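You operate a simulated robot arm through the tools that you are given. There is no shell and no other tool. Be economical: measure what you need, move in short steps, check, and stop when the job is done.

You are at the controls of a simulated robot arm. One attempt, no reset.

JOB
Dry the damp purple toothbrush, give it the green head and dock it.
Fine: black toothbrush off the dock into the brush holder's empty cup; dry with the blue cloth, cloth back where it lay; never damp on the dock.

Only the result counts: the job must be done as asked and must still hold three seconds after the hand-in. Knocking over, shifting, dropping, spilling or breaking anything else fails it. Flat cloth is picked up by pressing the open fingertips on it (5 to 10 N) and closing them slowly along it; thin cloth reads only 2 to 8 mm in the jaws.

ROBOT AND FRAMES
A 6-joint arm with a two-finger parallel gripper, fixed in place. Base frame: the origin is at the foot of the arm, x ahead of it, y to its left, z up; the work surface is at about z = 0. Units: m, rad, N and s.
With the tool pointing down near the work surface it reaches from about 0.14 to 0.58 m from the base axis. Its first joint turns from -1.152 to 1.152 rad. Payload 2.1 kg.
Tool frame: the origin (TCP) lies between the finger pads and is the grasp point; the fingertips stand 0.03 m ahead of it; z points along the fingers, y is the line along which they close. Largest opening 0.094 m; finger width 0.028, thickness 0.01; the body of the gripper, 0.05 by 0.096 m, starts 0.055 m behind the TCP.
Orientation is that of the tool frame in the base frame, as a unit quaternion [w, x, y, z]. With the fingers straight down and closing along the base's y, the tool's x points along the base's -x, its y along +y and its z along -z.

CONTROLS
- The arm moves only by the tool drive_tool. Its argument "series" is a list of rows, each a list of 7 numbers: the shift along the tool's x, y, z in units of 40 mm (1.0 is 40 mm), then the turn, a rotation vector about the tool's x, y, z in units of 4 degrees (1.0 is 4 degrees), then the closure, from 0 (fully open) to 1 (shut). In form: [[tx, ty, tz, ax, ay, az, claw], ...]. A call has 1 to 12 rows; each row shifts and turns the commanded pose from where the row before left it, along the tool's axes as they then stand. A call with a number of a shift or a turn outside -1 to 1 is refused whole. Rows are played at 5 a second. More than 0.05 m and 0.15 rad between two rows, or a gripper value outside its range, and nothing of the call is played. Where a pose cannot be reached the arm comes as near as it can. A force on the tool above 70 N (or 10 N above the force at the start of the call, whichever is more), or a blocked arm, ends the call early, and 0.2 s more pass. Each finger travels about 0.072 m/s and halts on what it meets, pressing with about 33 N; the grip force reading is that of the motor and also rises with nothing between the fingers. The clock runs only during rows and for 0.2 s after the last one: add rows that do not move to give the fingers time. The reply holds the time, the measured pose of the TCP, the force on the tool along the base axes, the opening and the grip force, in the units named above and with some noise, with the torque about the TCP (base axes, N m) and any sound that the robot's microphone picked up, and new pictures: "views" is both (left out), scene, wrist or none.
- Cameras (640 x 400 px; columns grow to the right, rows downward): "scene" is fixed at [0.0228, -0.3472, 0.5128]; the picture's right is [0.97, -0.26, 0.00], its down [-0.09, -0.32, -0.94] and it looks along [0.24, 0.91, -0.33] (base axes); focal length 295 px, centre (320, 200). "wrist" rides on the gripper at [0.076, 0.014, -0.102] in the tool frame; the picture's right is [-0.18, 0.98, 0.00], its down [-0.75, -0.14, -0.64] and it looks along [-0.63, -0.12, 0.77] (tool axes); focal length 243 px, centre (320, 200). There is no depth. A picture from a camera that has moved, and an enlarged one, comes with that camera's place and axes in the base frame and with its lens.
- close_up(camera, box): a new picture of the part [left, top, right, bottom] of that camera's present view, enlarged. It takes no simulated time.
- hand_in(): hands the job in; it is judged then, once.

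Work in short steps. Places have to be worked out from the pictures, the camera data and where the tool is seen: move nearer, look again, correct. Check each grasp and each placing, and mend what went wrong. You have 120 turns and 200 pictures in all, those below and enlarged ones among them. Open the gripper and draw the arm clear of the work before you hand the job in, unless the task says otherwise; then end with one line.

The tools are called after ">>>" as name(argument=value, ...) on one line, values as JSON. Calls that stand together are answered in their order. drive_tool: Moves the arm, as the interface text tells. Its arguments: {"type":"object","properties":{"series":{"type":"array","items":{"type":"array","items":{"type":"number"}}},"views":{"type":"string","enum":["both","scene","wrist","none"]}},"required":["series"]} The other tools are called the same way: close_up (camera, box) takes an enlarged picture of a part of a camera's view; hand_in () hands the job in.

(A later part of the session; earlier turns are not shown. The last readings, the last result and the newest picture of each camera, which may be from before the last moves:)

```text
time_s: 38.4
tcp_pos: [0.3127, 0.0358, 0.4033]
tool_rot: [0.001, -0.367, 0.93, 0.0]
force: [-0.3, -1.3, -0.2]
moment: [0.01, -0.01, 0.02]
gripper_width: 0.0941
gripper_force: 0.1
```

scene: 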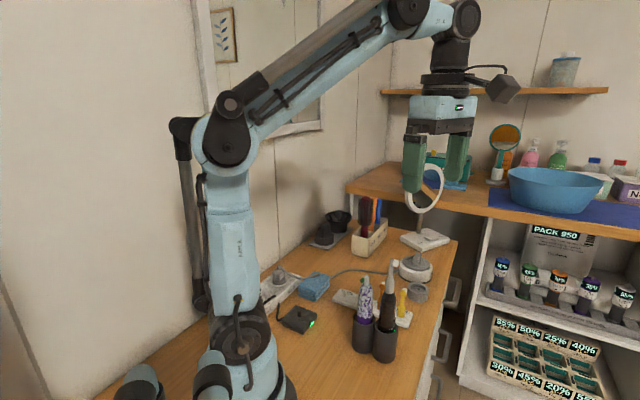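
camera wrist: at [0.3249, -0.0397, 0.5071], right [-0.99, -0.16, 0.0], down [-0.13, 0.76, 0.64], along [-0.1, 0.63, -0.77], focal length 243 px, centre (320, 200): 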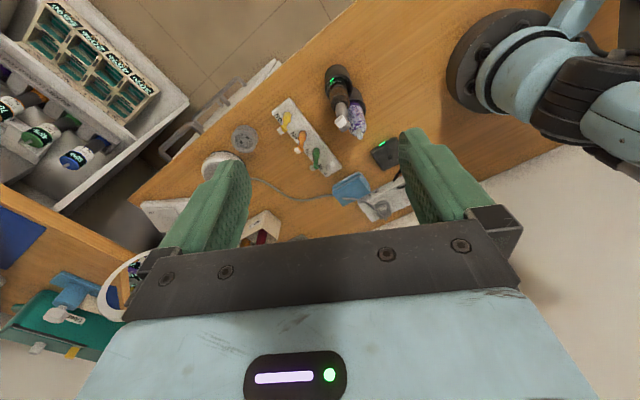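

>>> drive_tool(series=[[-0.324, 0.797, 0.564, 0, 0, 0, 0], [-0.324, 0.797, 0.564, 0, 0, 0, 0], [-0.324, 0.797, 0.564, 0, 0, 0, 0], [-0.324, 0.797, 0.564, 0, 0, 0, 0], [-0.324, 0.797, 0.564, 0, 0, 0, 0], [-0.324, 0.797, 0.564, 0, 0, 0, 0], [-0.324, 0.797, 0.564, 0, 0, 0, 0], [-0.324, 0.797, 0.564, 0, 0, 0, 0], [-0.324, 0.797, 0.564, 0, 0, 0, 0], [0, 0, 0, 0, 0, 0, 0]], views="both")

>>> close_up(camera="wrist", box=[220, 0, 420, 170])

```text
time_s: 40.6
tcp_pos: [0.2029, 0.3268, 0.201]
tool_rot: [0.001, -0.366, 0.931, 0.0]
force: [-0.2, -0.5, 0.2]
moment: [0.01, -0.02, -0.02]
gripper_width: 0.0939
gripper_force: 0.0
camera wrist: at [0.1368, 0.2858, 0.3037], right [-0.54, 0.84, 0.0], down [0.65, 0.41, 0.64], along [0.54, 0.35, -0.77], focal length 243 px, centre (320, 200)
```

scene: 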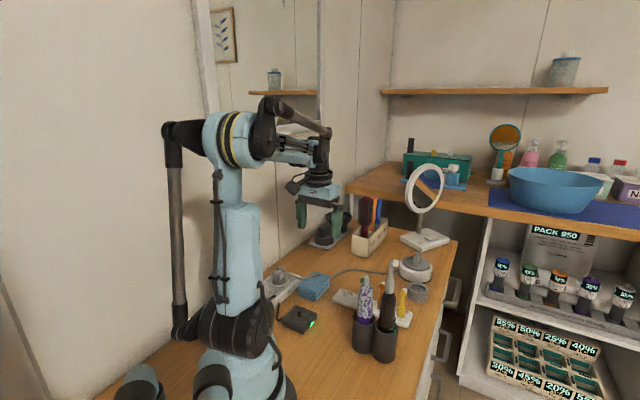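
wrist: 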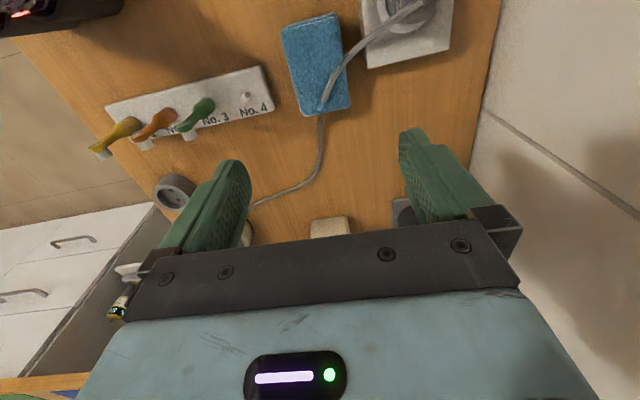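

```text
2.35 times, centred on (320, 85) of wrist
camera zoom: at [0.1368, 0.2858, 0.3037], right [-0.54, 0.84, 0.0], down [0.65, 0.41, 0.64], along [0.54, 0.35, -0.77], focal length 571 px, centre (320, 471)
```

zoom: 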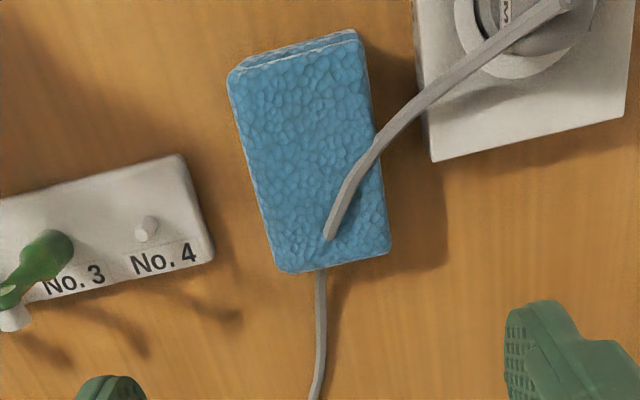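

A great view: the pad centre is at ≈ (0.186, 0.3165), about 50 mm wide, axis 45°, and the gap to the power strip is ~23 mm. I fine-adjust, part-close to 70 mm and descend halfway.

>>> drive_tool(series=[[0, 0.125, 0.4, 0, 0, -0.5, 0.26], [0, 0, 0.85, 0, 0, 0, 0.26], [0, 0, 0.85, 0, 0, 0, 0.26], [0, 0, 0.85, 0, 0, 0, 0.26], [0, 0, 0, 0, 0, 0, 0.26]], views="both")

>>> close_up(camera="scene", box=[260, 240, 360, 320])

```text
time_s: 41.8
tcp_pos: [0.1982, 0.3287, 0.0833]
tool_rot: [0.001, -0.384, 0.924, 0.0]
force: [-0.5, 0.6, -0.3]
moment: [0.04, 0.01, -0.05]
gripper_width: 0.0696
gripper_force: 0.0
camera wrist: at [0.1357, 0.2852, 0.1854], right [-0.57, 0.82, 0.0], down [0.63, 0.43, 0.64], along [0.53, 0.36, -0.77], focal length 243 px, centre (320, 200)
```

scene: 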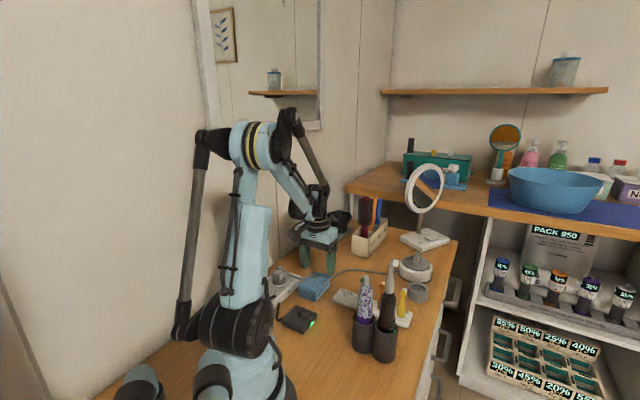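
wrist: 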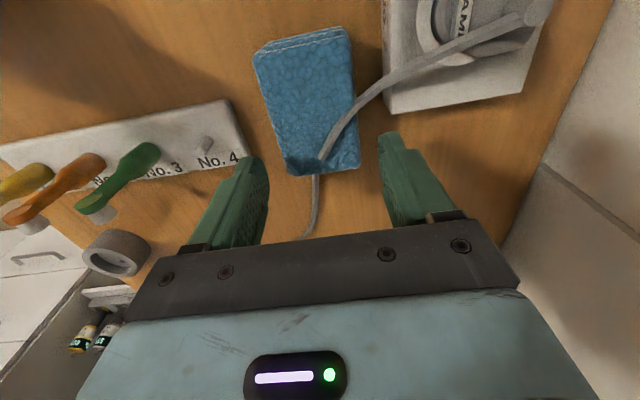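

```text
5.00 times, centred on (310, 280) of scene
camera zoom: at [0.0227, -0.3472, 0.5128], right [0.97, -0.26, 0.0], down [-0.09, -0.32, -0.94], along [0.24, 0.91, -0.33], focal length 1475 px, centre (370, -200)
```

zoom: 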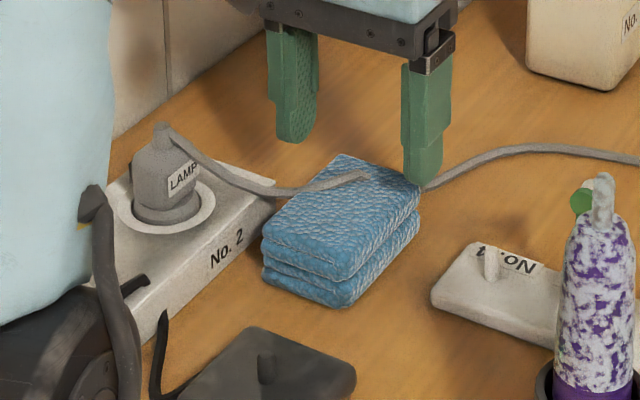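

The pad is centred between the fingers. I descend to the desk (TCP z ≈ 0.036), watching the force.

>>> drive_tool(series=[[0, -0.03, 0.4, 0, 0, 0, 0.26], [0, 0, 0.4, 0, 0, 0, 0.26], [0, 0, 0.36, 0, 0, 0, 0.26], [0, 0, 0, 0, 0, 0, 0.26]], views="wrist")

>>> close_up(camera="scene", box=[260, 240, 360, 320])

```text
time_s: 42.8
tcp_pos: [0.1982, 0.3278, 0.0359]
tool_rot: [0.001, -0.382, 0.924, 0.0]
force: [0.9, -0.1, 0.0]
moment: [-0.04, 0.01, 0.0]
gripper_width: 0.0696
gripper_force: 0.2
camera wrist: at [0.1352, 0.2844, 0.1389], right [-0.57, 0.82, 0.0], down [0.63, 0.43, 0.64], along [0.53, 0.36, -0.77], focal length 243 px, centre (320, 200)
```

wrist: 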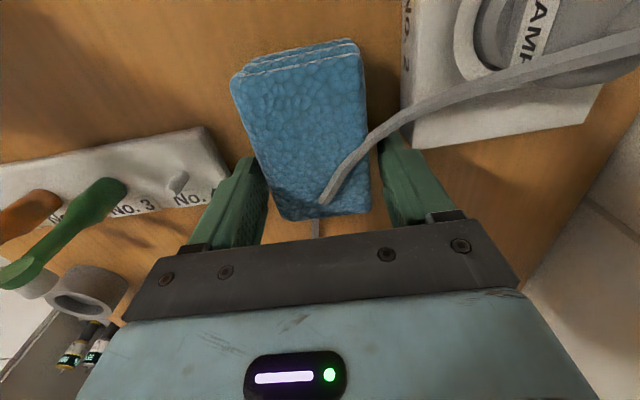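

```text
5.00 times, centred on (310, 280) of scene
camera zoom: at [0.0228, -0.3472, 0.5128], right [0.97, -0.26, 0.0], down [-0.09, -0.32, -0.94], along [0.24, 0.91, -0.33], focal length 1475 px, centre (370, -200)
```

zoom: 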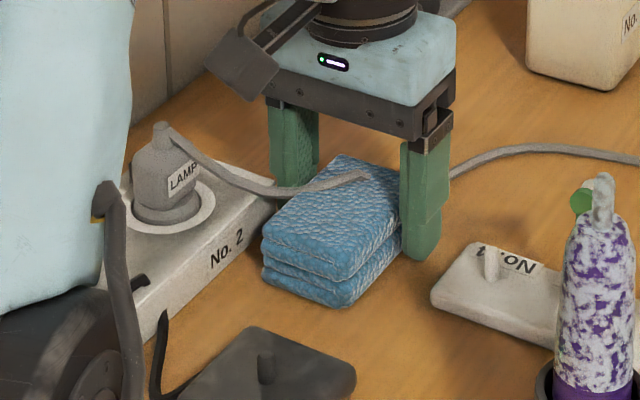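

The fingers straddle the pad. I close slowly.

>>> drive_tool(series=[[0, 0, 0, 0, 0, 0, 0.36], [0, 0, 0, 0, 0, 0, 0.42], [0, 0, 0, 0, 0, 0, 0.48], [0, 0, 0, 0, 0, 0, 0.54], [0, 0, 0, 0, 0, 0, 0.6], [0, 0, 0, 0, 0, 0, 0.6]], views="wrist")

```text
time_s: 44.2
tcp_pos: [0.1987, 0.3277, 0.0366]
tool_rot: [0.001, -0.383, 0.924, 0.001]
force: [0.1, -0.1, 0.7]
moment: [0.0, 0.01, -0.02]
gripper_width: 0.0595
gripper_force: 32.6
camera wrist: at [0.1352, 0.2844, 0.1391], right [-0.57, 0.82, 0.0], down [0.63, 0.43, 0.64], along [0.53, 0.36, -0.77], focal length 243 px, centre (320, 200)
```

wrist: 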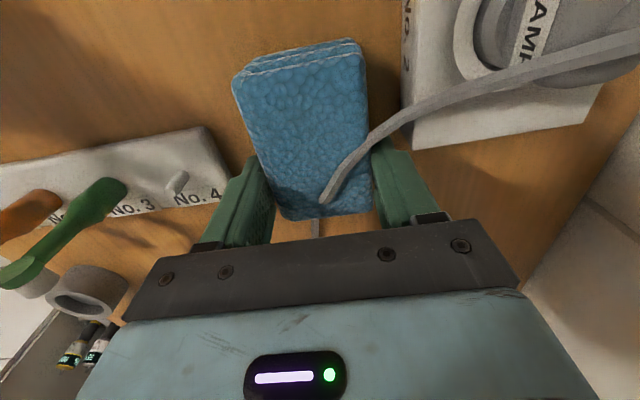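

Gripped: the pad acts as a firm 59 mm wide block. I lift 30 mm and check.

>>> drive_tool(series=[[0, 0, -0.25, 0, 0, 0, 0.6], [0, 0, -0.5, 0, 0, 0, 0.6], [0, 0, 0, 0, 0, 0, 0.6]], views="both")

>>> close_up(camera="scene", box=[260, 240, 360, 320])

```text
time_s: 45.0
tcp_pos: [0.1994, 0.3287, 0.0657]
tool_rot: [0.001, -0.383, 0.924, 0.0]
force: [-0.7, 1.0, -0.3]
moment: [0.02, 0.01, -0.01]
gripper_width: 0.0595
gripper_force: 32.3
camera wrist: at [0.1354, 0.2851, 0.1694], right [-0.57, 0.82, 0.0], down [0.63, 0.43, 0.64], along [0.53, 0.36, -0.77], focal length 243 px, centre (320, 200)
```

scene: 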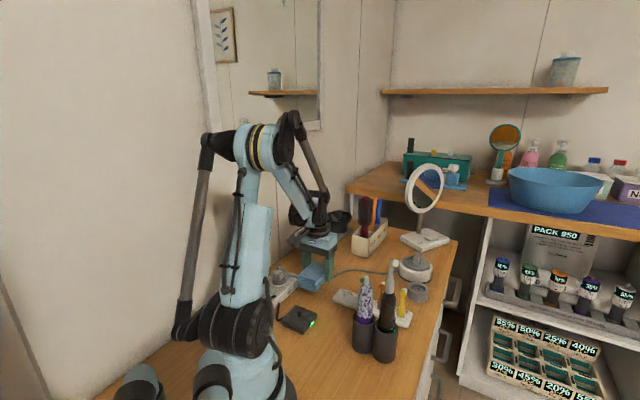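
wrist: 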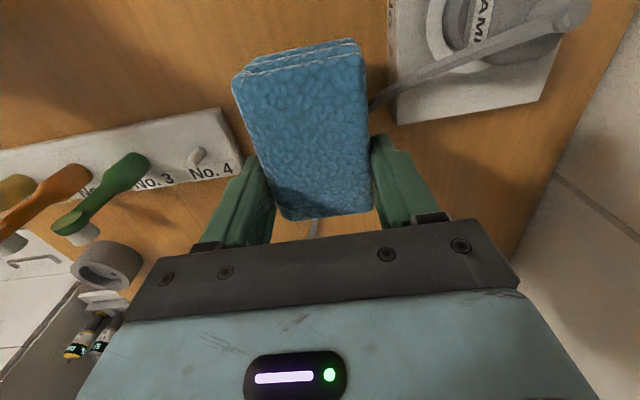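

```text
5.00 times, centred on (310, 280) of scene
camera zoom: at [0.0228, -0.3472, 0.5128], right [0.97, -0.26, 0.0], down [-0.09, -0.32, -0.94], along [0.24, 0.91, -0.33], focal length 1475 px, centre (370, -200)
```

zoom: 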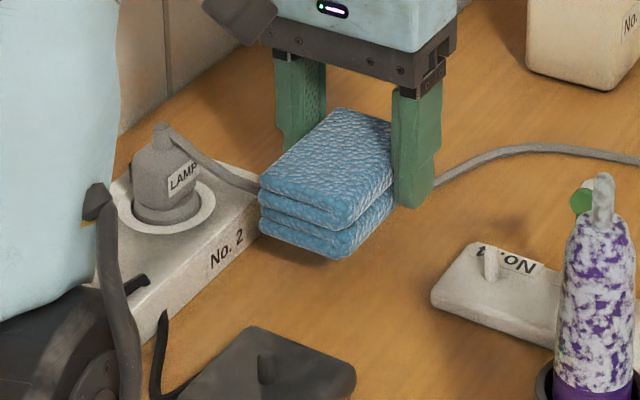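

Held firmly. I lift and carry the pad to a spot beside the purple brush, on the side away from the black one, stopping 25 mm short of contact.

>>> drive_tool(series=[[0, 0, -0.84, 0, 0, 0, 0.6], [0, 0, -0.84, 0, 0, 0, 0.6], [0, 0, -0.84, 0, 0, 0, 0.6], [0, 0, -0.84, 0, 0, 0, 0.6], [0.442, -0.602, 0, 0, 0, 0, 0.6], [0.442, -0.602, 0, 0, 0, 0, 0.6], [0.442, -0.602, 0, 0, 0, 0, 0.6], [0.442, -0.602, 0, 0, 0, 0, 0.6], [0.442, -0.602, 0, 0, 0, 0, 0.6], [0, 0, 0.5, 0, 0, 0, 0.6], [0, 0, 0.5, 0, 0, 0, 0.6], [0, 0, 0, 0, 0, 0, 0.6]], views="both")

>>> close_up(camera="scene", box=[300, 240, 430, 340])

```text
time_s: 47.6
tcp_pos: [0.223, 0.1805, 0.1586]
tool_rot: [0.001, -0.383, 0.924, 0.0]
force: [0.0, 0.2, -0.2]
moment: [0.0, 0.0, 0.01]
gripper_width: 0.0595
gripper_force: 32.7
camera wrist: at [0.1594, 0.1379, 0.2623], right [-0.57, 0.82, 0.0], down [0.63, 0.43, 0.64], along [0.53, 0.36, -0.77], focal length 243 px, centre (320, 200)
```

scene: 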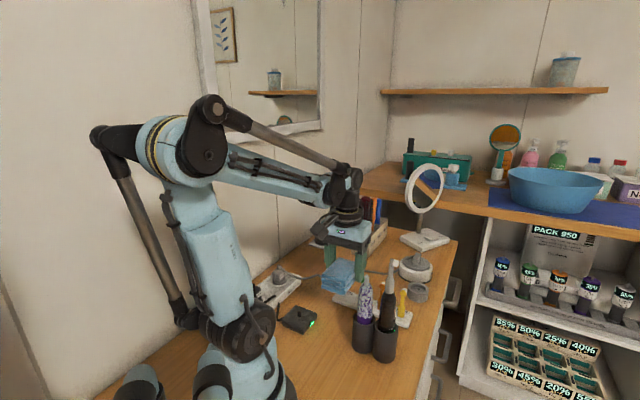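
wrist: 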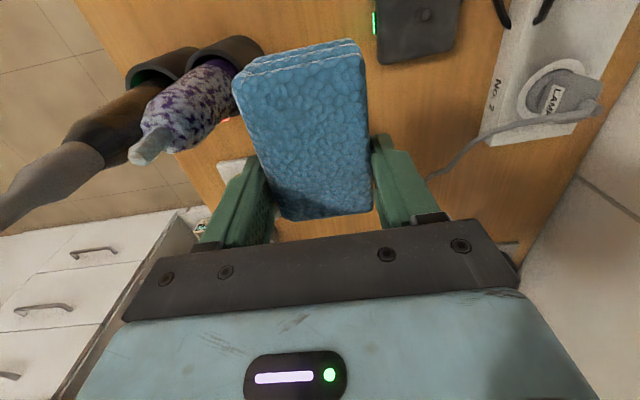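

```text
4.00 times, centred on (365, 290) of scene
camera zoom: at [0.0228, -0.3472, 0.5128], right [0.97, -0.26, 0.0], down [-0.09, -0.32, -0.94], along [0.24, 0.91, -0.33], focal length 1180 px, centre (140, -160)
```

zoom: 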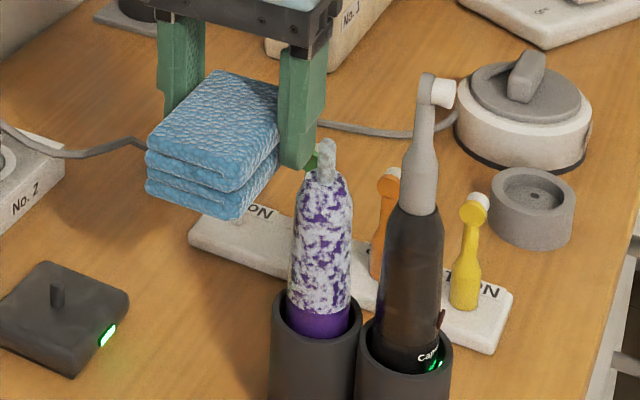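

Geometry as planned (brush 66 mm to the side, at the pad's protruding part). I advance 20 mm, then gently into contact.

>>> drive_tool(series=[[0, -0.25, 0, 0, 0, 0, 0.6], [0, -0.2, 0, 0, 0, 0, 0.6], [0, -0.08, 0, 0, 0, 0, 0.6], [0, -0.05, 0, 0, 0, 0, 0.6], [0, 0, 0, 0, 0, 0, 0.6]], views="wrist")

>>> close_up(camera="scene", box=[300, 240, 430, 340])

```text
time_s: 48.8
tcp_pos: [0.2396, 0.1652, 0.1609]
tool_rot: [0.001, -0.383, 0.924, 0.0]
force: [0.1, 0.7, 0.1]
moment: [-0.01, 0.01, -0.01]
gripper_width: 0.0594
gripper_force: 33.0
camera wrist: at [0.1747, 0.122, 0.2634], right [-0.56, 0.83, 0.0], down [0.63, 0.43, 0.64], along [0.53, 0.36, -0.77], focal length 243 px, centre (320, 200)
```

wrist: 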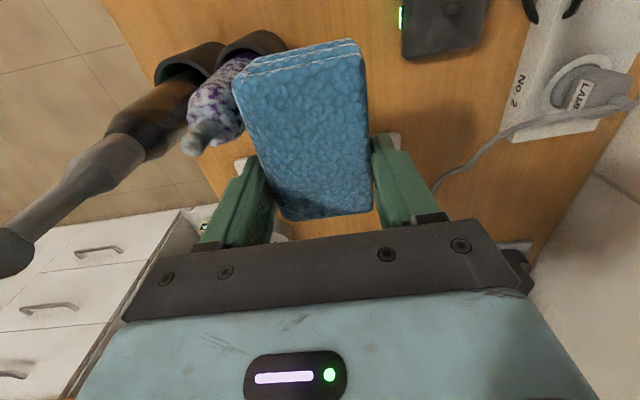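

```text
4.00 times, centred on (365, 290) of scene
camera zoom: at [0.0228, -0.3472, 0.5128], right [0.97, -0.26, 0.0], down [-0.09, -0.32, -0.94], along [0.24, 0.91, -0.33], focal length 1180 px, centre (140, -160)
```

zoom: 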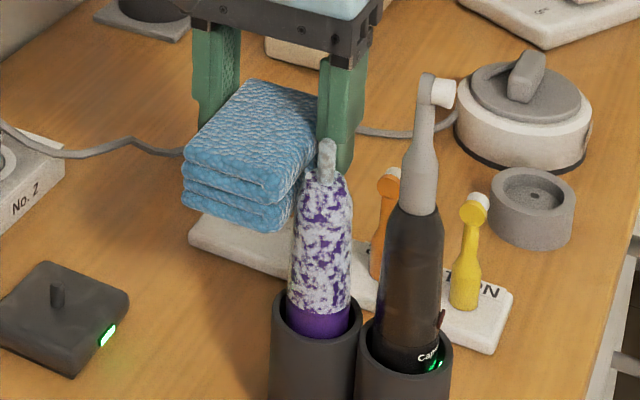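

At the surface. I press a few mm more and make a down-up stroke.

>>> drive_tool(series=[[0, -0.07, 0, 0, 0, 0, 0.6], [0, -0.05, 0, 0, 0, 0, 0.6], [0, 0, 0.2, 0, 0, 0, 0.6], [0, 0, 0.2, 0, 0, 0, 0.6], [0, 0, 0.2, 0, 0, 0, 0.6], [0, 0, 0.15, 0, 0, 0, 0.6], [0, 0, 0, 0, 0, 0, 0.6]], views="wrist")

>>> close_up(camera="scene", box=[300, 240, 430, 340])

```text
time_s: 50.4
tcp_pos: [0.2425, 0.1611, 0.1306]
tool_rot: [0.001, -0.384, 0.923, 0.001]
force: [-2.5, 1.3, 0.0]
moment: [0.0, 0.08, -0.14]
gripper_width: 0.0594
gripper_force: 33.5
camera wrist: at [0.1789, 0.1184, 0.2336], right [-0.57, 0.82, 0.0], down [0.63, 0.43, 0.64], along [0.53, 0.36, -0.77], focal length 243 px, centre (320, 200)
```

wrist: 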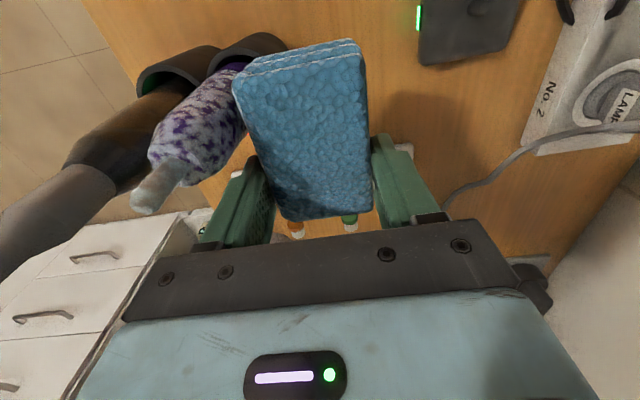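

```text
4.00 times, centred on (365, 290) of scene
camera zoom: at [0.0227, -0.3472, 0.5128], right [0.97, -0.26, 0.0], down [-0.09, -0.32, -0.94], along [0.24, 0.91, -0.33], focal length 1180 px, centre (140, -160)
```

zoom: 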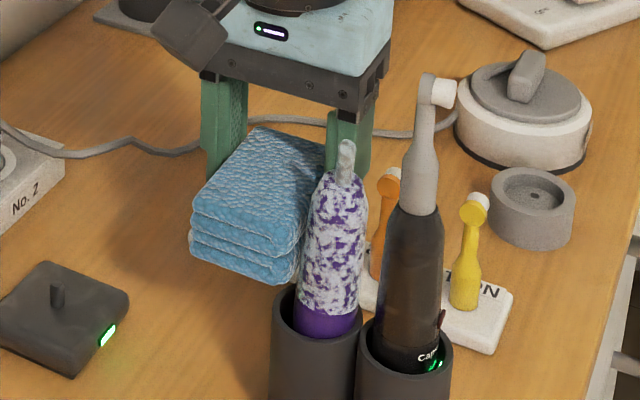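

In contact (~3 N) with the brush leaning a little. I stroke up and down several times.

>>> drive_tool(series=[[0, -0.03, -0.3, 0, 0, 0, 0.6], [0, 0, -0.3, 0, 0, 0, 0.6], [0, 0, -0.3, 0, 0, 0, 0.6], [0, 0, 0.3, 0, 0, 0, 0.6], [0, 0, 0.3, 0, 0, 0, 0.6], [0, 0, 0.3, 0, 0, 0, 0.6], [0, 0, -0.3, 0, 0, 0, 0.6], [0, 0, -0.3, 0, 0, 0, 0.6], [0, 0, -0.3, 0, 0, 0, 0.6], [0, 0, 0.3, 0, 0, 0, 0.6], [0, 0, 0.3, 0, 0, 0, 0.6], [0, 0, 0.3, 0, 0, 0, 0.6]], views="wrist")

>>> close_up(camera="scene", box=[300, 240, 430, 340])

```text
time_s: 53.0
tcp_pos: [0.2415, 0.1614, 0.1289]
tool_rot: [0.0, -0.383, 0.924, 0.001]
force: [-3.5, 1.9, 0.9]
moment: [-0.01, 0.1, -0.16]
gripper_width: 0.0594
gripper_force: 32.8
camera wrist: at [0.1785, 0.1177, 0.2326], right [-0.57, 0.82, 0.0], down [0.63, 0.43, 0.64], along [0.53, 0.36, -0.77], focal length 243 px, centre (320, 200)
```

wrist: 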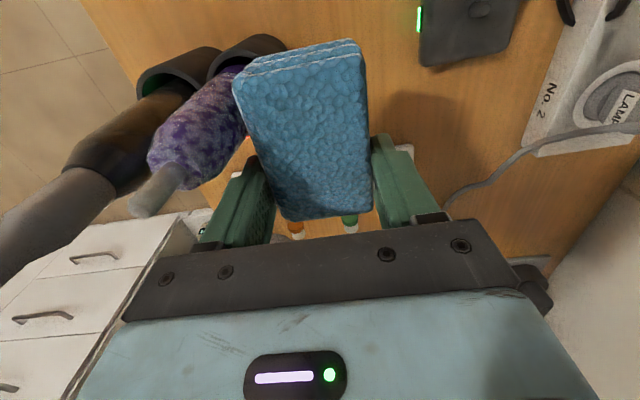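

```text
4.00 times, centred on (365, 290) of scene
camera zoom: at [0.0227, -0.3472, 0.5128], right [0.97, -0.26, 0.0], down [-0.09, -0.32, -0.94], along [0.24, 0.91, -0.33], focal length 1180 px, centre (140, -160)
```

zoom: 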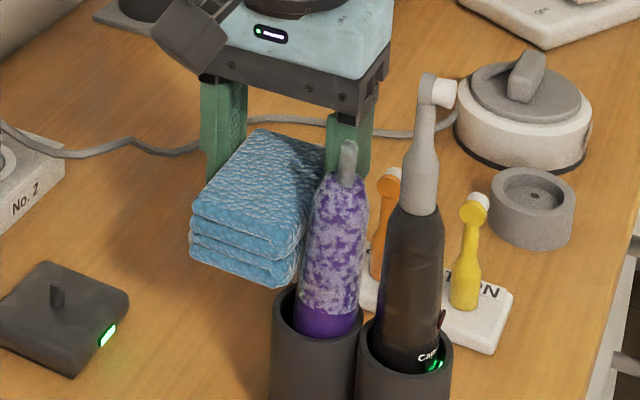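

The damp pattern is fading all over. I keep rubbing.

>>> drive_tool(series=[[0, 0, -0.4, 0, 0, 0, 0.6], [0, 0, -0.4, 0, 0, 0, 0.6], [0, 0, 0.4, 0, 0, 0, 0.6], [0, 0, 0.4, 0, 0, 0, 0.6], [0, 0, -0.4, 0, 0, 0, 0.6], [0, 0, -0.4, 0, 0, 0, 0.6], [0, 0, 0.4, 0, 0, 0, 0.6], [0, 0, 0.4, 0, 0, 0, 0.6], [0, 0, -0.4, 0, 0, 0, 0.6], [0, 0, -0.4, 0, 0, 0, 0.6], [0, 0, 0.4, 0, 0, 0, 0.6], [0, 0, 0.4, 0, 0, 0, 0.6]], views="none")

>>> drive_tool(series=[[0, 0, -0.4, 0, 0, 0, 0.6], [0, 0, -0.4, 0, 0, 0, 0.6], [0, 0, 0.4, 0, 0, 0, 0.6], [0, 0, 0.4, 0, 0, 0, 0.6], [0, 0, -0.4, 0, 0, 0, 0.6], [0, 0, -0.4, 0, 0, 0, 0.6], [0, 0, 0.4, 0, 0, 0, 0.6], [0, 0, 0.4, 0, 0, 0, 0.6], [0, 0, -0.4, 0, 0, 0, 0.6], [0, 0, -0.4, 0, 0, 0, 0.6], [0, 0, 0.4, 0, 0, 0, 0.6], [0, 0, 0.4, 0, 0, 0, 0.6]], views="none")

>>> close_up(camera="scene", box=[300, 240, 430, 340])

```text
time_s: 55.6
tcp_pos: [0.2443, 0.1608, 0.1298]
tool_rot: [0.001, -0.383, 0.924, 0.001]
force: [-1.2, 0.9, -0.2]
moment: [0.01, 0.01, -0.02]
gripper_width: 0.0596
gripper_force: 32.7
```

```text
time_s: 58.2
tcp_pos: [0.2437, 0.159, 0.1292]
tool_rot: [0.0, -0.383, 0.924, 0.001]
force: [-3.0, 2.8, 1.2]
moment: [0.0, 0.17, -0.15]
gripper_width: 0.0593
gripper_force: 33.3
```

```text
4.00 times, centred on (365, 290) of scene
camera zoom: at [0.0228, -0.3472, 0.5128], right [0.97, -0.26, 0.0], down [-0.09, -0.32, -0.94], along [0.24, 0.91, -0.33], focal length 1180 px, centre (140, -160)
```

zoom: 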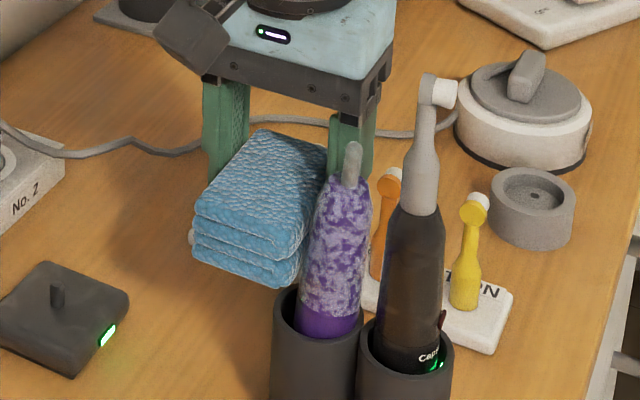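

>>> close_up(camera="scene", box=[360, 270, 400, 330])

>>> close_up(camera="wrist", box=[100, 20, 280, 230])

```text
6.67 times, centred on (380, 300) of scene
camera zoom: at [0.0228, -0.3472, 0.5128], right [0.97, -0.26, 0.0], down [-0.09, -0.32, -0.94], along [0.24, 0.91, -0.33], focal length 1966 px, centre (-80, -467)
```

zoom: 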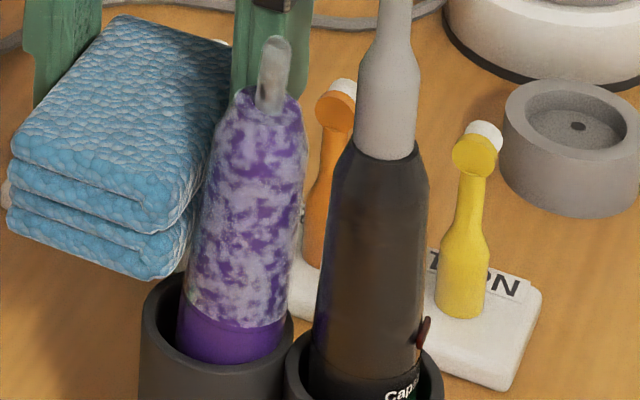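

```text
1.90 times, centred on (190, 125) of wrist
camera zoom: at [0.1794, 0.1166, 0.2328], right [-0.57, 0.82, 0.0], down [0.63, 0.43, 0.64], along [0.53, 0.36, -0.77], focal length 462 px, centre (568, 343)
```

zoom: 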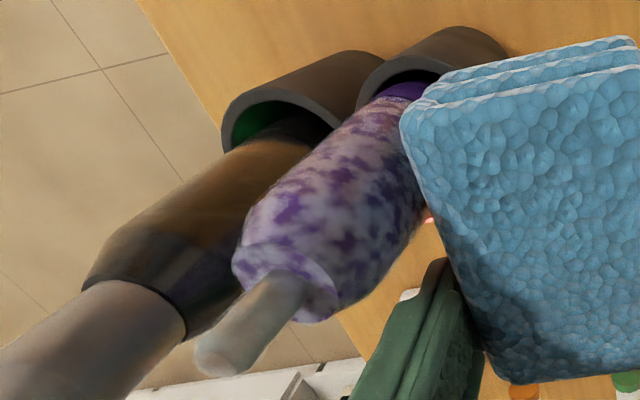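

The fading seems slow. I press a bit more and use slower strokes, then compare.

>>> drive_tool(series=[[0, -0.06, 0, 0, 0, 0, 0.6], [0, 0, -0.2, 0, 0, 0, 0.6], [0, 0, -0.2, 0, 0, 0, 0.6], [0, 0, -0.2, 0, 0, 0, 0.6], [0, 0, 0.2, 0, 0, 0, 0.6], [0, 0, 0.2, 0, 0, 0, 0.6], [0, 0, 0.2, 0, 0, 0, 0.6], [0, 0, -0.2, 0, 0, 0, 0.6], [0, 0, -0.2, 0, 0, 0, 0.6], [0, 0, 0.2, 0, 0, 0, 0.6], [0, 0, 0.2, 0, 0, 0, 0.6], [0, 0, 0, 0, 0, 0, 0.6]], views="none")

>>> close_up(camera="scene", box=[360, 270, 400, 330])

```text
time_s: 60.8
tcp_pos: [0.2448, 0.1593, 0.1304]
tool_rot: [0.001, -0.383, 0.924, 0.0]
force: [-0.5, -0.3, 0.1]
moment: [0.02, -0.03, -0.01]
gripper_width: 0.0593
gripper_force: 33.2
```

```text
6.67 times, centred on (380, 300) of scene
camera zoom: at [0.0228, -0.3472, 0.5128], right [0.97, -0.26, 0.0], down [-0.09, -0.32, -0.94], along [0.24, 0.91, -0.33], focal length 1966 px, centre (-80, -467)
```

zoom: 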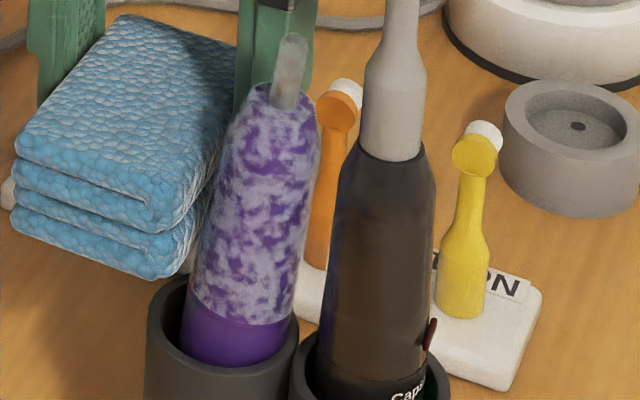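

The cup seems to have shifted a pixel, so I'm pushing too far. I back off at once and check the holder.

>>> drive_tool(series=[[0, 0.15, 0, 0, 0, 0, 0.6], [0, 0.3, 0, 0, 0, 0, 0.6], [0, 0.3, 0, 0, 0, 0, 0.6], [0, 0, 0, 0, 0, 0, 0.6]], views="both")

>>> close_up(camera="scene", box=[350, 290, 410, 350])

```text
time_s: 61.8
tcp_pos: [0.223, 0.1796, 0.1303]
tool_rot: [0.001, -0.382, 0.924, 0.0]
force: [-0.7, 0.6, -0.7]
moment: [-0.01, 0.02, 0.02]
gripper_width: 0.0594
gripper_force: 33.0
camera wrist: at [0.1592, 0.1355, 0.2337], right [-0.57, 0.82, 0.0], down [0.63, 0.43, 0.64], along [0.53, 0.36, -0.77], focal length 243 px, centre (320, 200)
```

scene: 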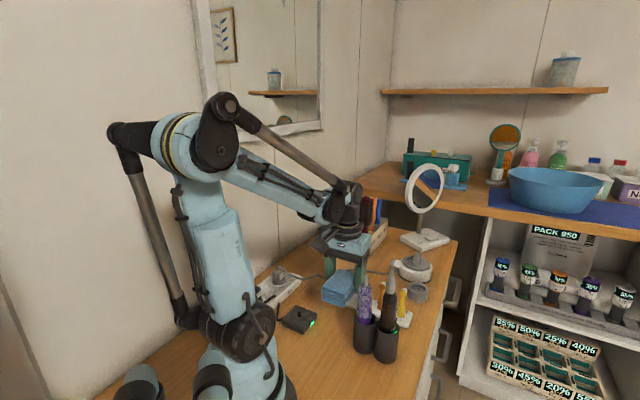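
wrist: 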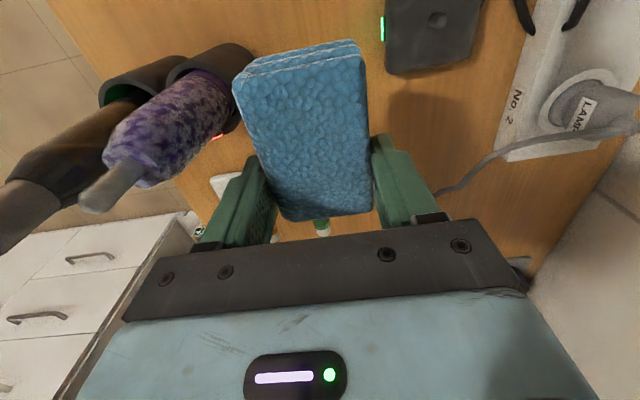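

```text
6.67 times, centred on (380, 320) of scene
camera zoom: at [0.0228, -0.3472, 0.5128], right [0.97, -0.26, 0.0], down [-0.09, -0.32, -0.94], along [0.24, 0.91, -0.33], focal length 1966 px, centre (-80, -600)
```

zoom: 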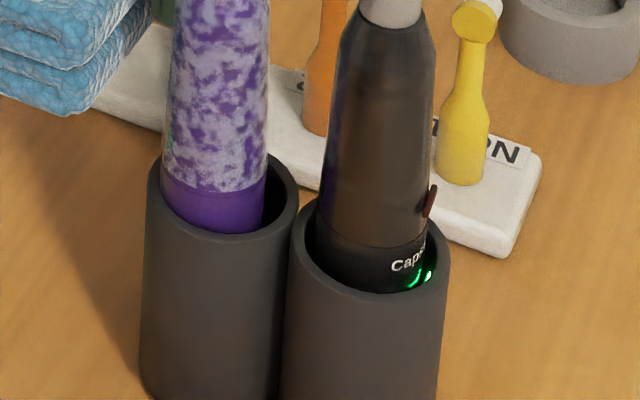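

The holder slid about 2.5 mm; the brush and cups are otherwise fine. I go back with lighter contact and rub sideways along the pad face instead, which keeps contact constant without pushing.

>>> drive_tool(series=[[0, -0.35, 0, 0, 0, 0, 0.6], [0, -0.3, 0, 0, 0, 0, 0.6], [0, -0.08, 0, 0, 0, 0, 0.6], [0.1, 0, 0, 0, 0, 0, 0.6], [-0.1, 0, 0, 0, 0, 0, 0.6], [-0.15, 0, 0, 0, 0, 0, 0.6], [0.15, 0, 0, 0, 0, 0, 0.6], [0, 0, 0, 0, 0, 0, 0.6]], views="wrist")

>>> close_up(camera="scene", box=[350, 270, 410, 330])

```text
time_s: 63.6
tcp_pos: [0.245, 0.1586, 0.1296]
tool_rot: [0.001, -0.382, 0.924, 0.001]
force: [-0.2, 0.3, -0.9]
moment: [0.05, 0.0, -0.05]
gripper_width: 0.0594
gripper_force: 32.9
camera wrist: at [0.1801, 0.1154, 0.2331], right [-0.57, 0.82, 0.0], down [0.63, 0.43, 0.64], along [0.53, 0.36, -0.77], focal length 243 px, centre (320, 200)
```

wrist: 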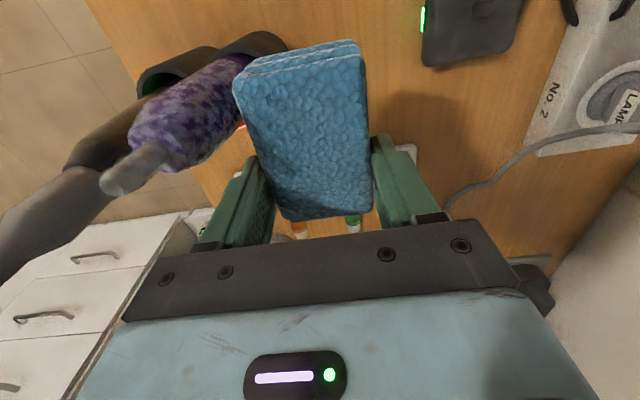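

```text
6.67 times, centred on (380, 300) of scene
camera zoom: at [0.0228, -0.3472, 0.5128], right [0.97, -0.26, 0.0], down [-0.09, -0.32, -0.94], along [0.24, 0.91, -0.33], focal length 1966 px, centre (-80, -467)
```

zoom: 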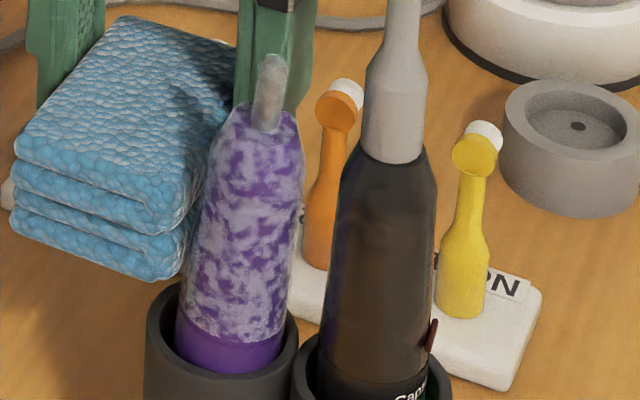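

Almost no force yet. I add 2 mm and rub sideways.

>>> drive_tool(series=[[0, -0.05, 0, 0, 0, 0, 0.6], [0.12, 0, 0, 0, 0, 0, 0.6], [-0.12, 0, 0, 0, 0, 0, 0.6], [-0.15, 0, 0, 0, 0, 0, 0.6], [0.15, 0, 0, 0, 0, 0, 0.6], [0.12, 0, 0, 0, 0, 0, 0.6], [-0.12, 0, 0, 0, 0, 0, 0.6], [-0.15, 0, 0, 0, 0, 0, 0.6], [0.15, 0, 0, 0, 0, 0, 0.6], [0, 0, 0, 0, 0, 0, 0.6]], views="none")

>>> close_up(camera="scene", box=[350, 270, 410, 330])

```text
time_s: 65.8
tcp_pos: [0.245, 0.1579, 0.1297]
tool_rot: [0.001, -0.383, 0.924, 0.001]
force: [0.1, -0.2, -0.8]
moment: [0.01, 0.04, -0.04]
gripper_width: 0.0595
gripper_force: 32.7
```

```text
6.67 times, centred on (380, 300) of scene
camera zoom: at [0.0228, -0.3472, 0.5128], right [0.97, -0.26, 0.0], down [-0.09, -0.32, -0.94], along [0.24, 0.91, -0.33], focal length 1966 px, centre (-80, -467)
```

zoom: 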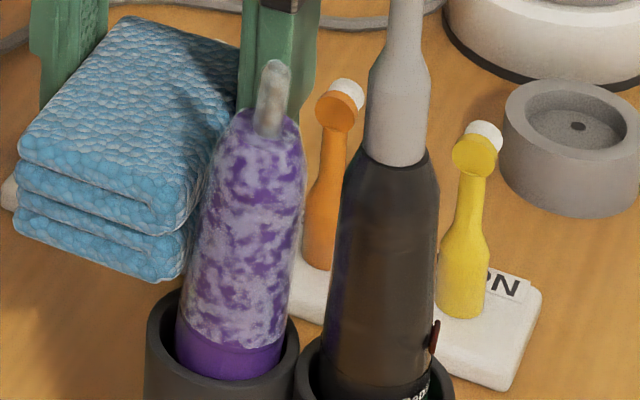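

The holder creeps when pushed sideways, so I change method. I back off, rise, and press the pad from above onto the brush: a downward force can't slide the holder.

>>> drive_tool(series=[[0, 0.4, 0, 0, 0, 0, 0.6], [0, 0.4, 0, 0, 0, 0, 0.6], [0, 0, -0.7, 0, 0, 0, 0.6], [0, 0, -0.7, 0, 0, 0, 0.6], [0, 0, -0.7, 0, 0, 0, 0.6], [0, 0, -0.4, 0, 0, 0, 0.6], [0, 0, 0, 0, 0, 0, 0.6]], views="both")

>>> close_up(camera="scene", box=[350, 270, 410, 330])

>>> close_up(camera="wrist", box=[60, 0, 240, 160])

```text
time_s: 67.4
tcp_pos: [0.2234, 0.1811, 0.2308]
tool_rot: [0.001, -0.383, 0.924, 0.001]
force: [-0.4, 0.4, -0.1]
moment: [-0.01, 0.01, -0.01]
gripper_width: 0.0593
gripper_force: 32.7
camera wrist: at [0.1591, 0.1374, 0.3337], right [-0.57, 0.82, 0.0], down [0.63, 0.43, 0.64], along [0.53, 0.36, -0.77], focal length 243 px, centre (320, 200)
```

scene: 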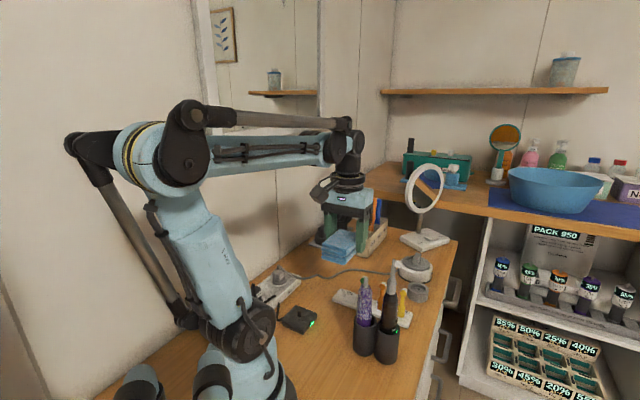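
wrist: 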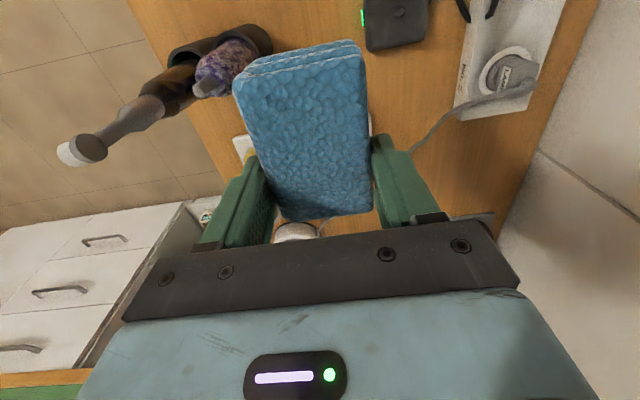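

```text
6.67 times, centred on (380, 300) of scene
camera zoom: at [0.0228, -0.3472, 0.5128], right [0.97, -0.26, 0.0], down [-0.09, -0.32, -0.94], along [0.24, 0.91, -0.33], focal length 1966 px, centre (-80, -467)
```

zoom: 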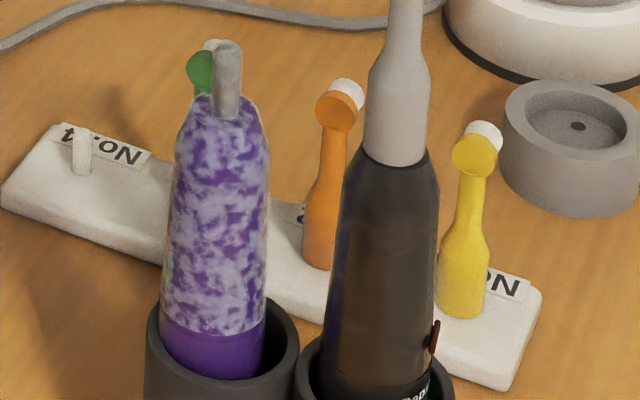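

```text
2.50 times, centred on (150, 80) of wrist
camera zoom: at [0.1591, 0.1374, 0.3337], right [-0.57, 0.82, 0.0], down [0.63, 0.43, 0.64], along [0.53, 0.36, -0.77], focal length 606 px, centre (745, 500)
```

zoom: 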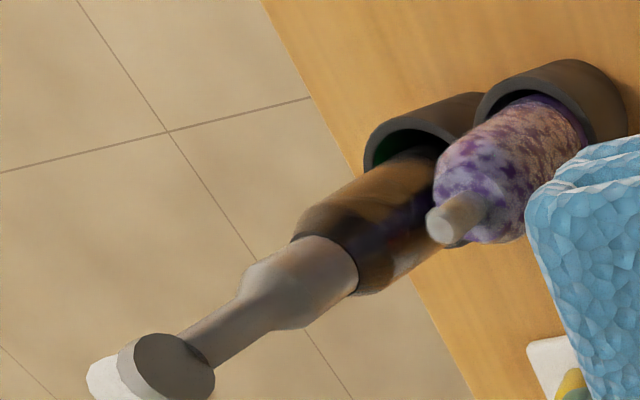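

The brush tip is at about (0.238, 0.1005, 0.174). I move the pad's protruding part over it and descend until light contact.

>>> drive_tool(series=[[0.088, -0.56, 0, 0, 0, 0, 0.6], [0.088, -0.56, 0, 0, 0, 0, 0.6], [0.088, -0.56, 0, 0, 0, 0, 0.6], [0, 0, 0.2, 0, 0, 0, 0.6], [0, 0, 0.15, 0, 0, 0, 0.6], [0, 0, 0, 0, 0, 0, 0.6]], views="both")

>>> close_up(camera="scene", box=[310, 210, 440, 340])

```text
time_s: 68.8
tcp_pos: [0.2626, 0.1255, 0.215]
tool_rot: [0.002, -0.382, 0.924, 0.0]
force: [0.3, 0.3, -0.2]
moment: [0.02, -0.02, -0.01]
gripper_width: 0.0595
gripper_force: 33.0
camera wrist: at [0.1991, 0.0818, 0.3193], right [-0.56, 0.83, 0.0], down [0.63, 0.43, 0.64], along [0.53, 0.36, -0.77], focal length 243 px, centre (320, 200)
```

scene: 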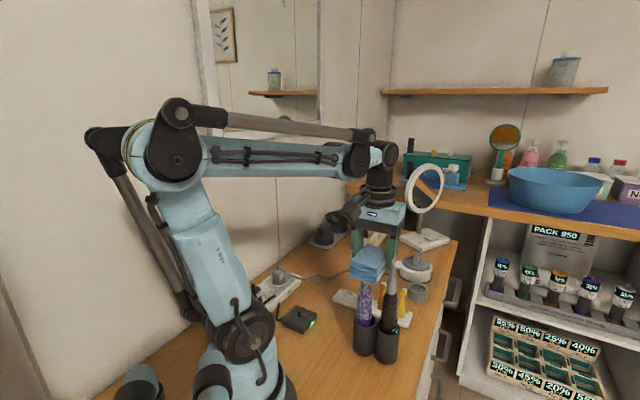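
wrist: 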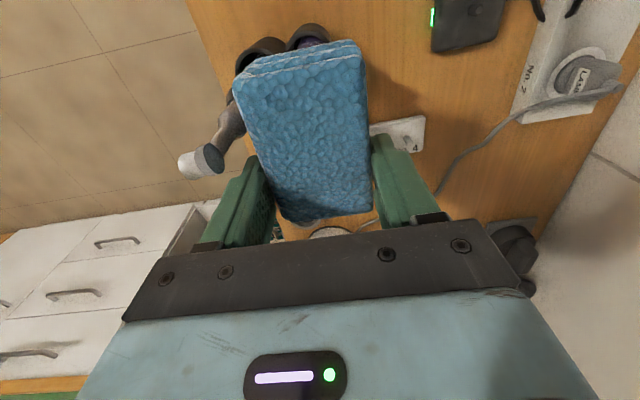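

```text
3.08 times, centred on (375, 275) of scene
camera zoom: at [0.0228, -0.3472, 0.5128], right [0.97, -0.26, 0.0], down [-0.09, -0.32, -0.94], along [0.24, 0.91, -0.33], focal length 908 px, centre (151, -31)
```

zoom: 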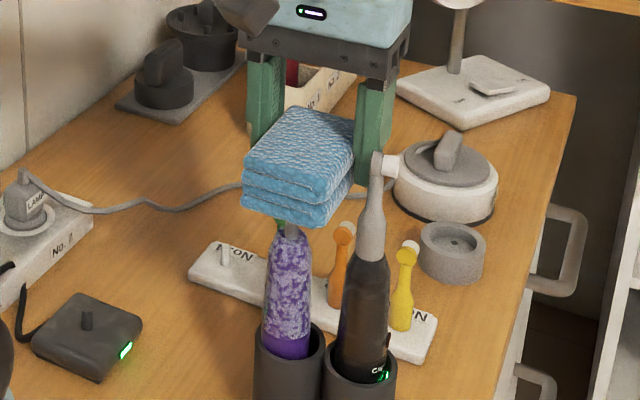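

Above the tip with the black head clear. I descend in 1.5 mm steps into contact.

>>> drive_tool(series=[[0, 0, 0.04, 0, 0, 0, 0.6], [0, 0, 0.04, 0, 0, 0, 0.6], [0, 0, 0.04, 0, 0, 0, 0.6], [0, 0, 0, 0, 0, 0, 0.6]], views="none")

>>> close_up(camera="scene", box=[350, 250, 410, 330])

```text
time_s: 69.8
tcp_pos: [0.2625, 0.1254, 0.2128]
tool_rot: [0.0, -0.383, 0.924, 0.0]
force: [1.1, 1.0, 28.1]
moment: [-0.66, 0.64, 0.0]
gripper_width: 0.0593
gripper_force: 33.0
```

```text
5.00 times, centred on (380, 290) of scene
camera zoom: at [0.0227, -0.3472, 0.5128], right [0.97, -0.26, 0.0], down [-0.09, -0.32, -0.94], along [0.24, 0.91, -0.33], focal length 1475 px, centre (20, -250)
```

zoom: 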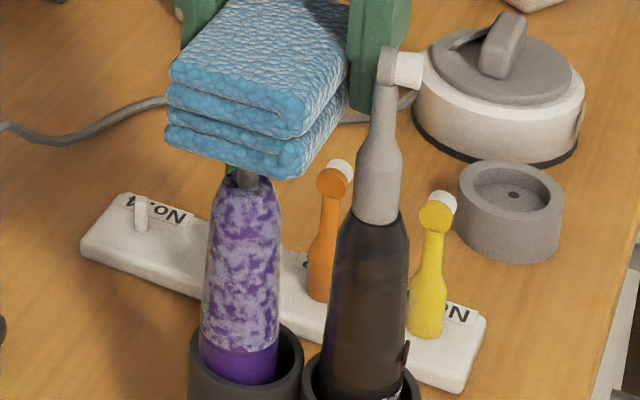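

Contact at 28 N. I ease about 1 mm and rub gently sideways to see whether the damp fades this way.

>>> drive_tool(series=[[0, 0, -0.04, 0, 0, 0, 0.6], [0.1, 0, 0, 0, 0, 0, 0.6], [-0.1, 0, 0, 0, 0, 0, 0.6], [-0.1, 0, 0, 0, 0, 0, 0.6], [0.1, 0, 0, 0, 0, 0, 0.6], [0.1, 0, 0, 0, 0, 0, 0.6], [-0.1, 0, 0, 0, 0, 0, 0.6], [-0.1, 0, 0, 0, 0, 0, 0.6], [0.1, 0, 0, 0, 0, 0, 0.6], [0, 0, 0, 0, 0, 0, 0.6]], views="none")

>>> close_up(camera="scene", box=[350, 250, 410, 330])

```text
time_s: 72.0
tcp_pos: [0.2631, 0.1253, 0.2131]
tool_rot: [0.001, -0.383, 0.924, -0.001]
force: [0.0, -0.4, -0.9]
moment: [0.05, -0.02, 0.01]
gripper_width: 0.0595
gripper_force: 33.2
```

```text
5.00 times, centred on (380, 290) of scene
camera zoom: at [0.0228, -0.3472, 0.5128], right [0.97, -0.26, 0.0], down [-0.09, -0.32, -0.94], along [0.24, 0.91, -0.33], focal length 1475 px, centre (20, -250)
```

zoom: 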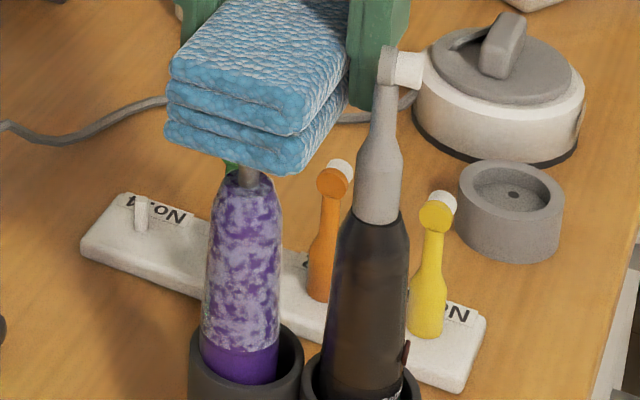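

>>> drive_tool(series=[[0, 0, 0.03, 0, 0, 0, 0.6], [0.1, 0, 0, 0, 0, 0, 0.6], [-0.1, 0, 0, 0, 0, 0, 0.6], [-0.1, 0, 0, 0, 0, 0, 0.6], [0.1, 0, 0, 0, 0, 0, 0.6], [0.1, 0, 0, 0, 0, 0, 0.6], [-0.1, 0, 0, 0, 0, 0, 0.6], [-0.1, 0, 0, 0, 0, 0, 0.6], [0.1, 0, 0, 0, 0, 0, 0.6], [0.1, 0, 0, 0, 0, 0, 0.6], [-0.1, 0, 0, 0, 0, 0, 0.6], [0, 0, 0, 0, 0, 0, 0.6]], views="none")

>>> close_up(camera="scene", box=[350, 250, 410, 330])

```text
time_s: 74.6
tcp_pos: [0.2624, 0.1253, 0.2123]
tool_rot: [0.001, -0.383, 0.924, 0.0]
force: [1.0, -0.2, 11.1]
moment: [-0.22, 0.25, -0.01]
gripper_width: 0.0594
gripper_force: 32.9
```

```text
5.00 times, centred on (380, 290) of scene
camera zoom: at [0.0227, -0.3472, 0.5128], right [0.97, -0.26, 0.0], down [-0.09, -0.32, -0.94], along [0.24, 0.91, -0.33], focal length 1475 px, centre (20, -250)
```

zoom: 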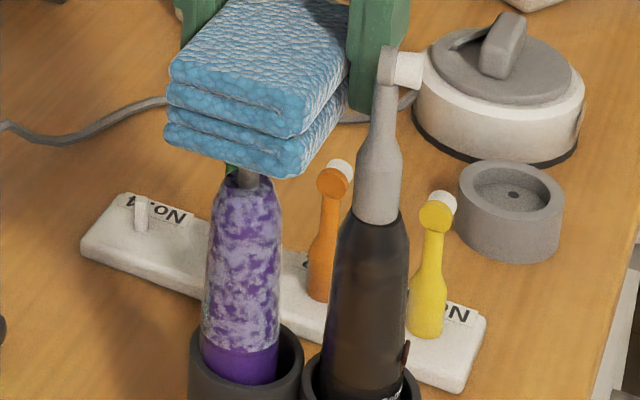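

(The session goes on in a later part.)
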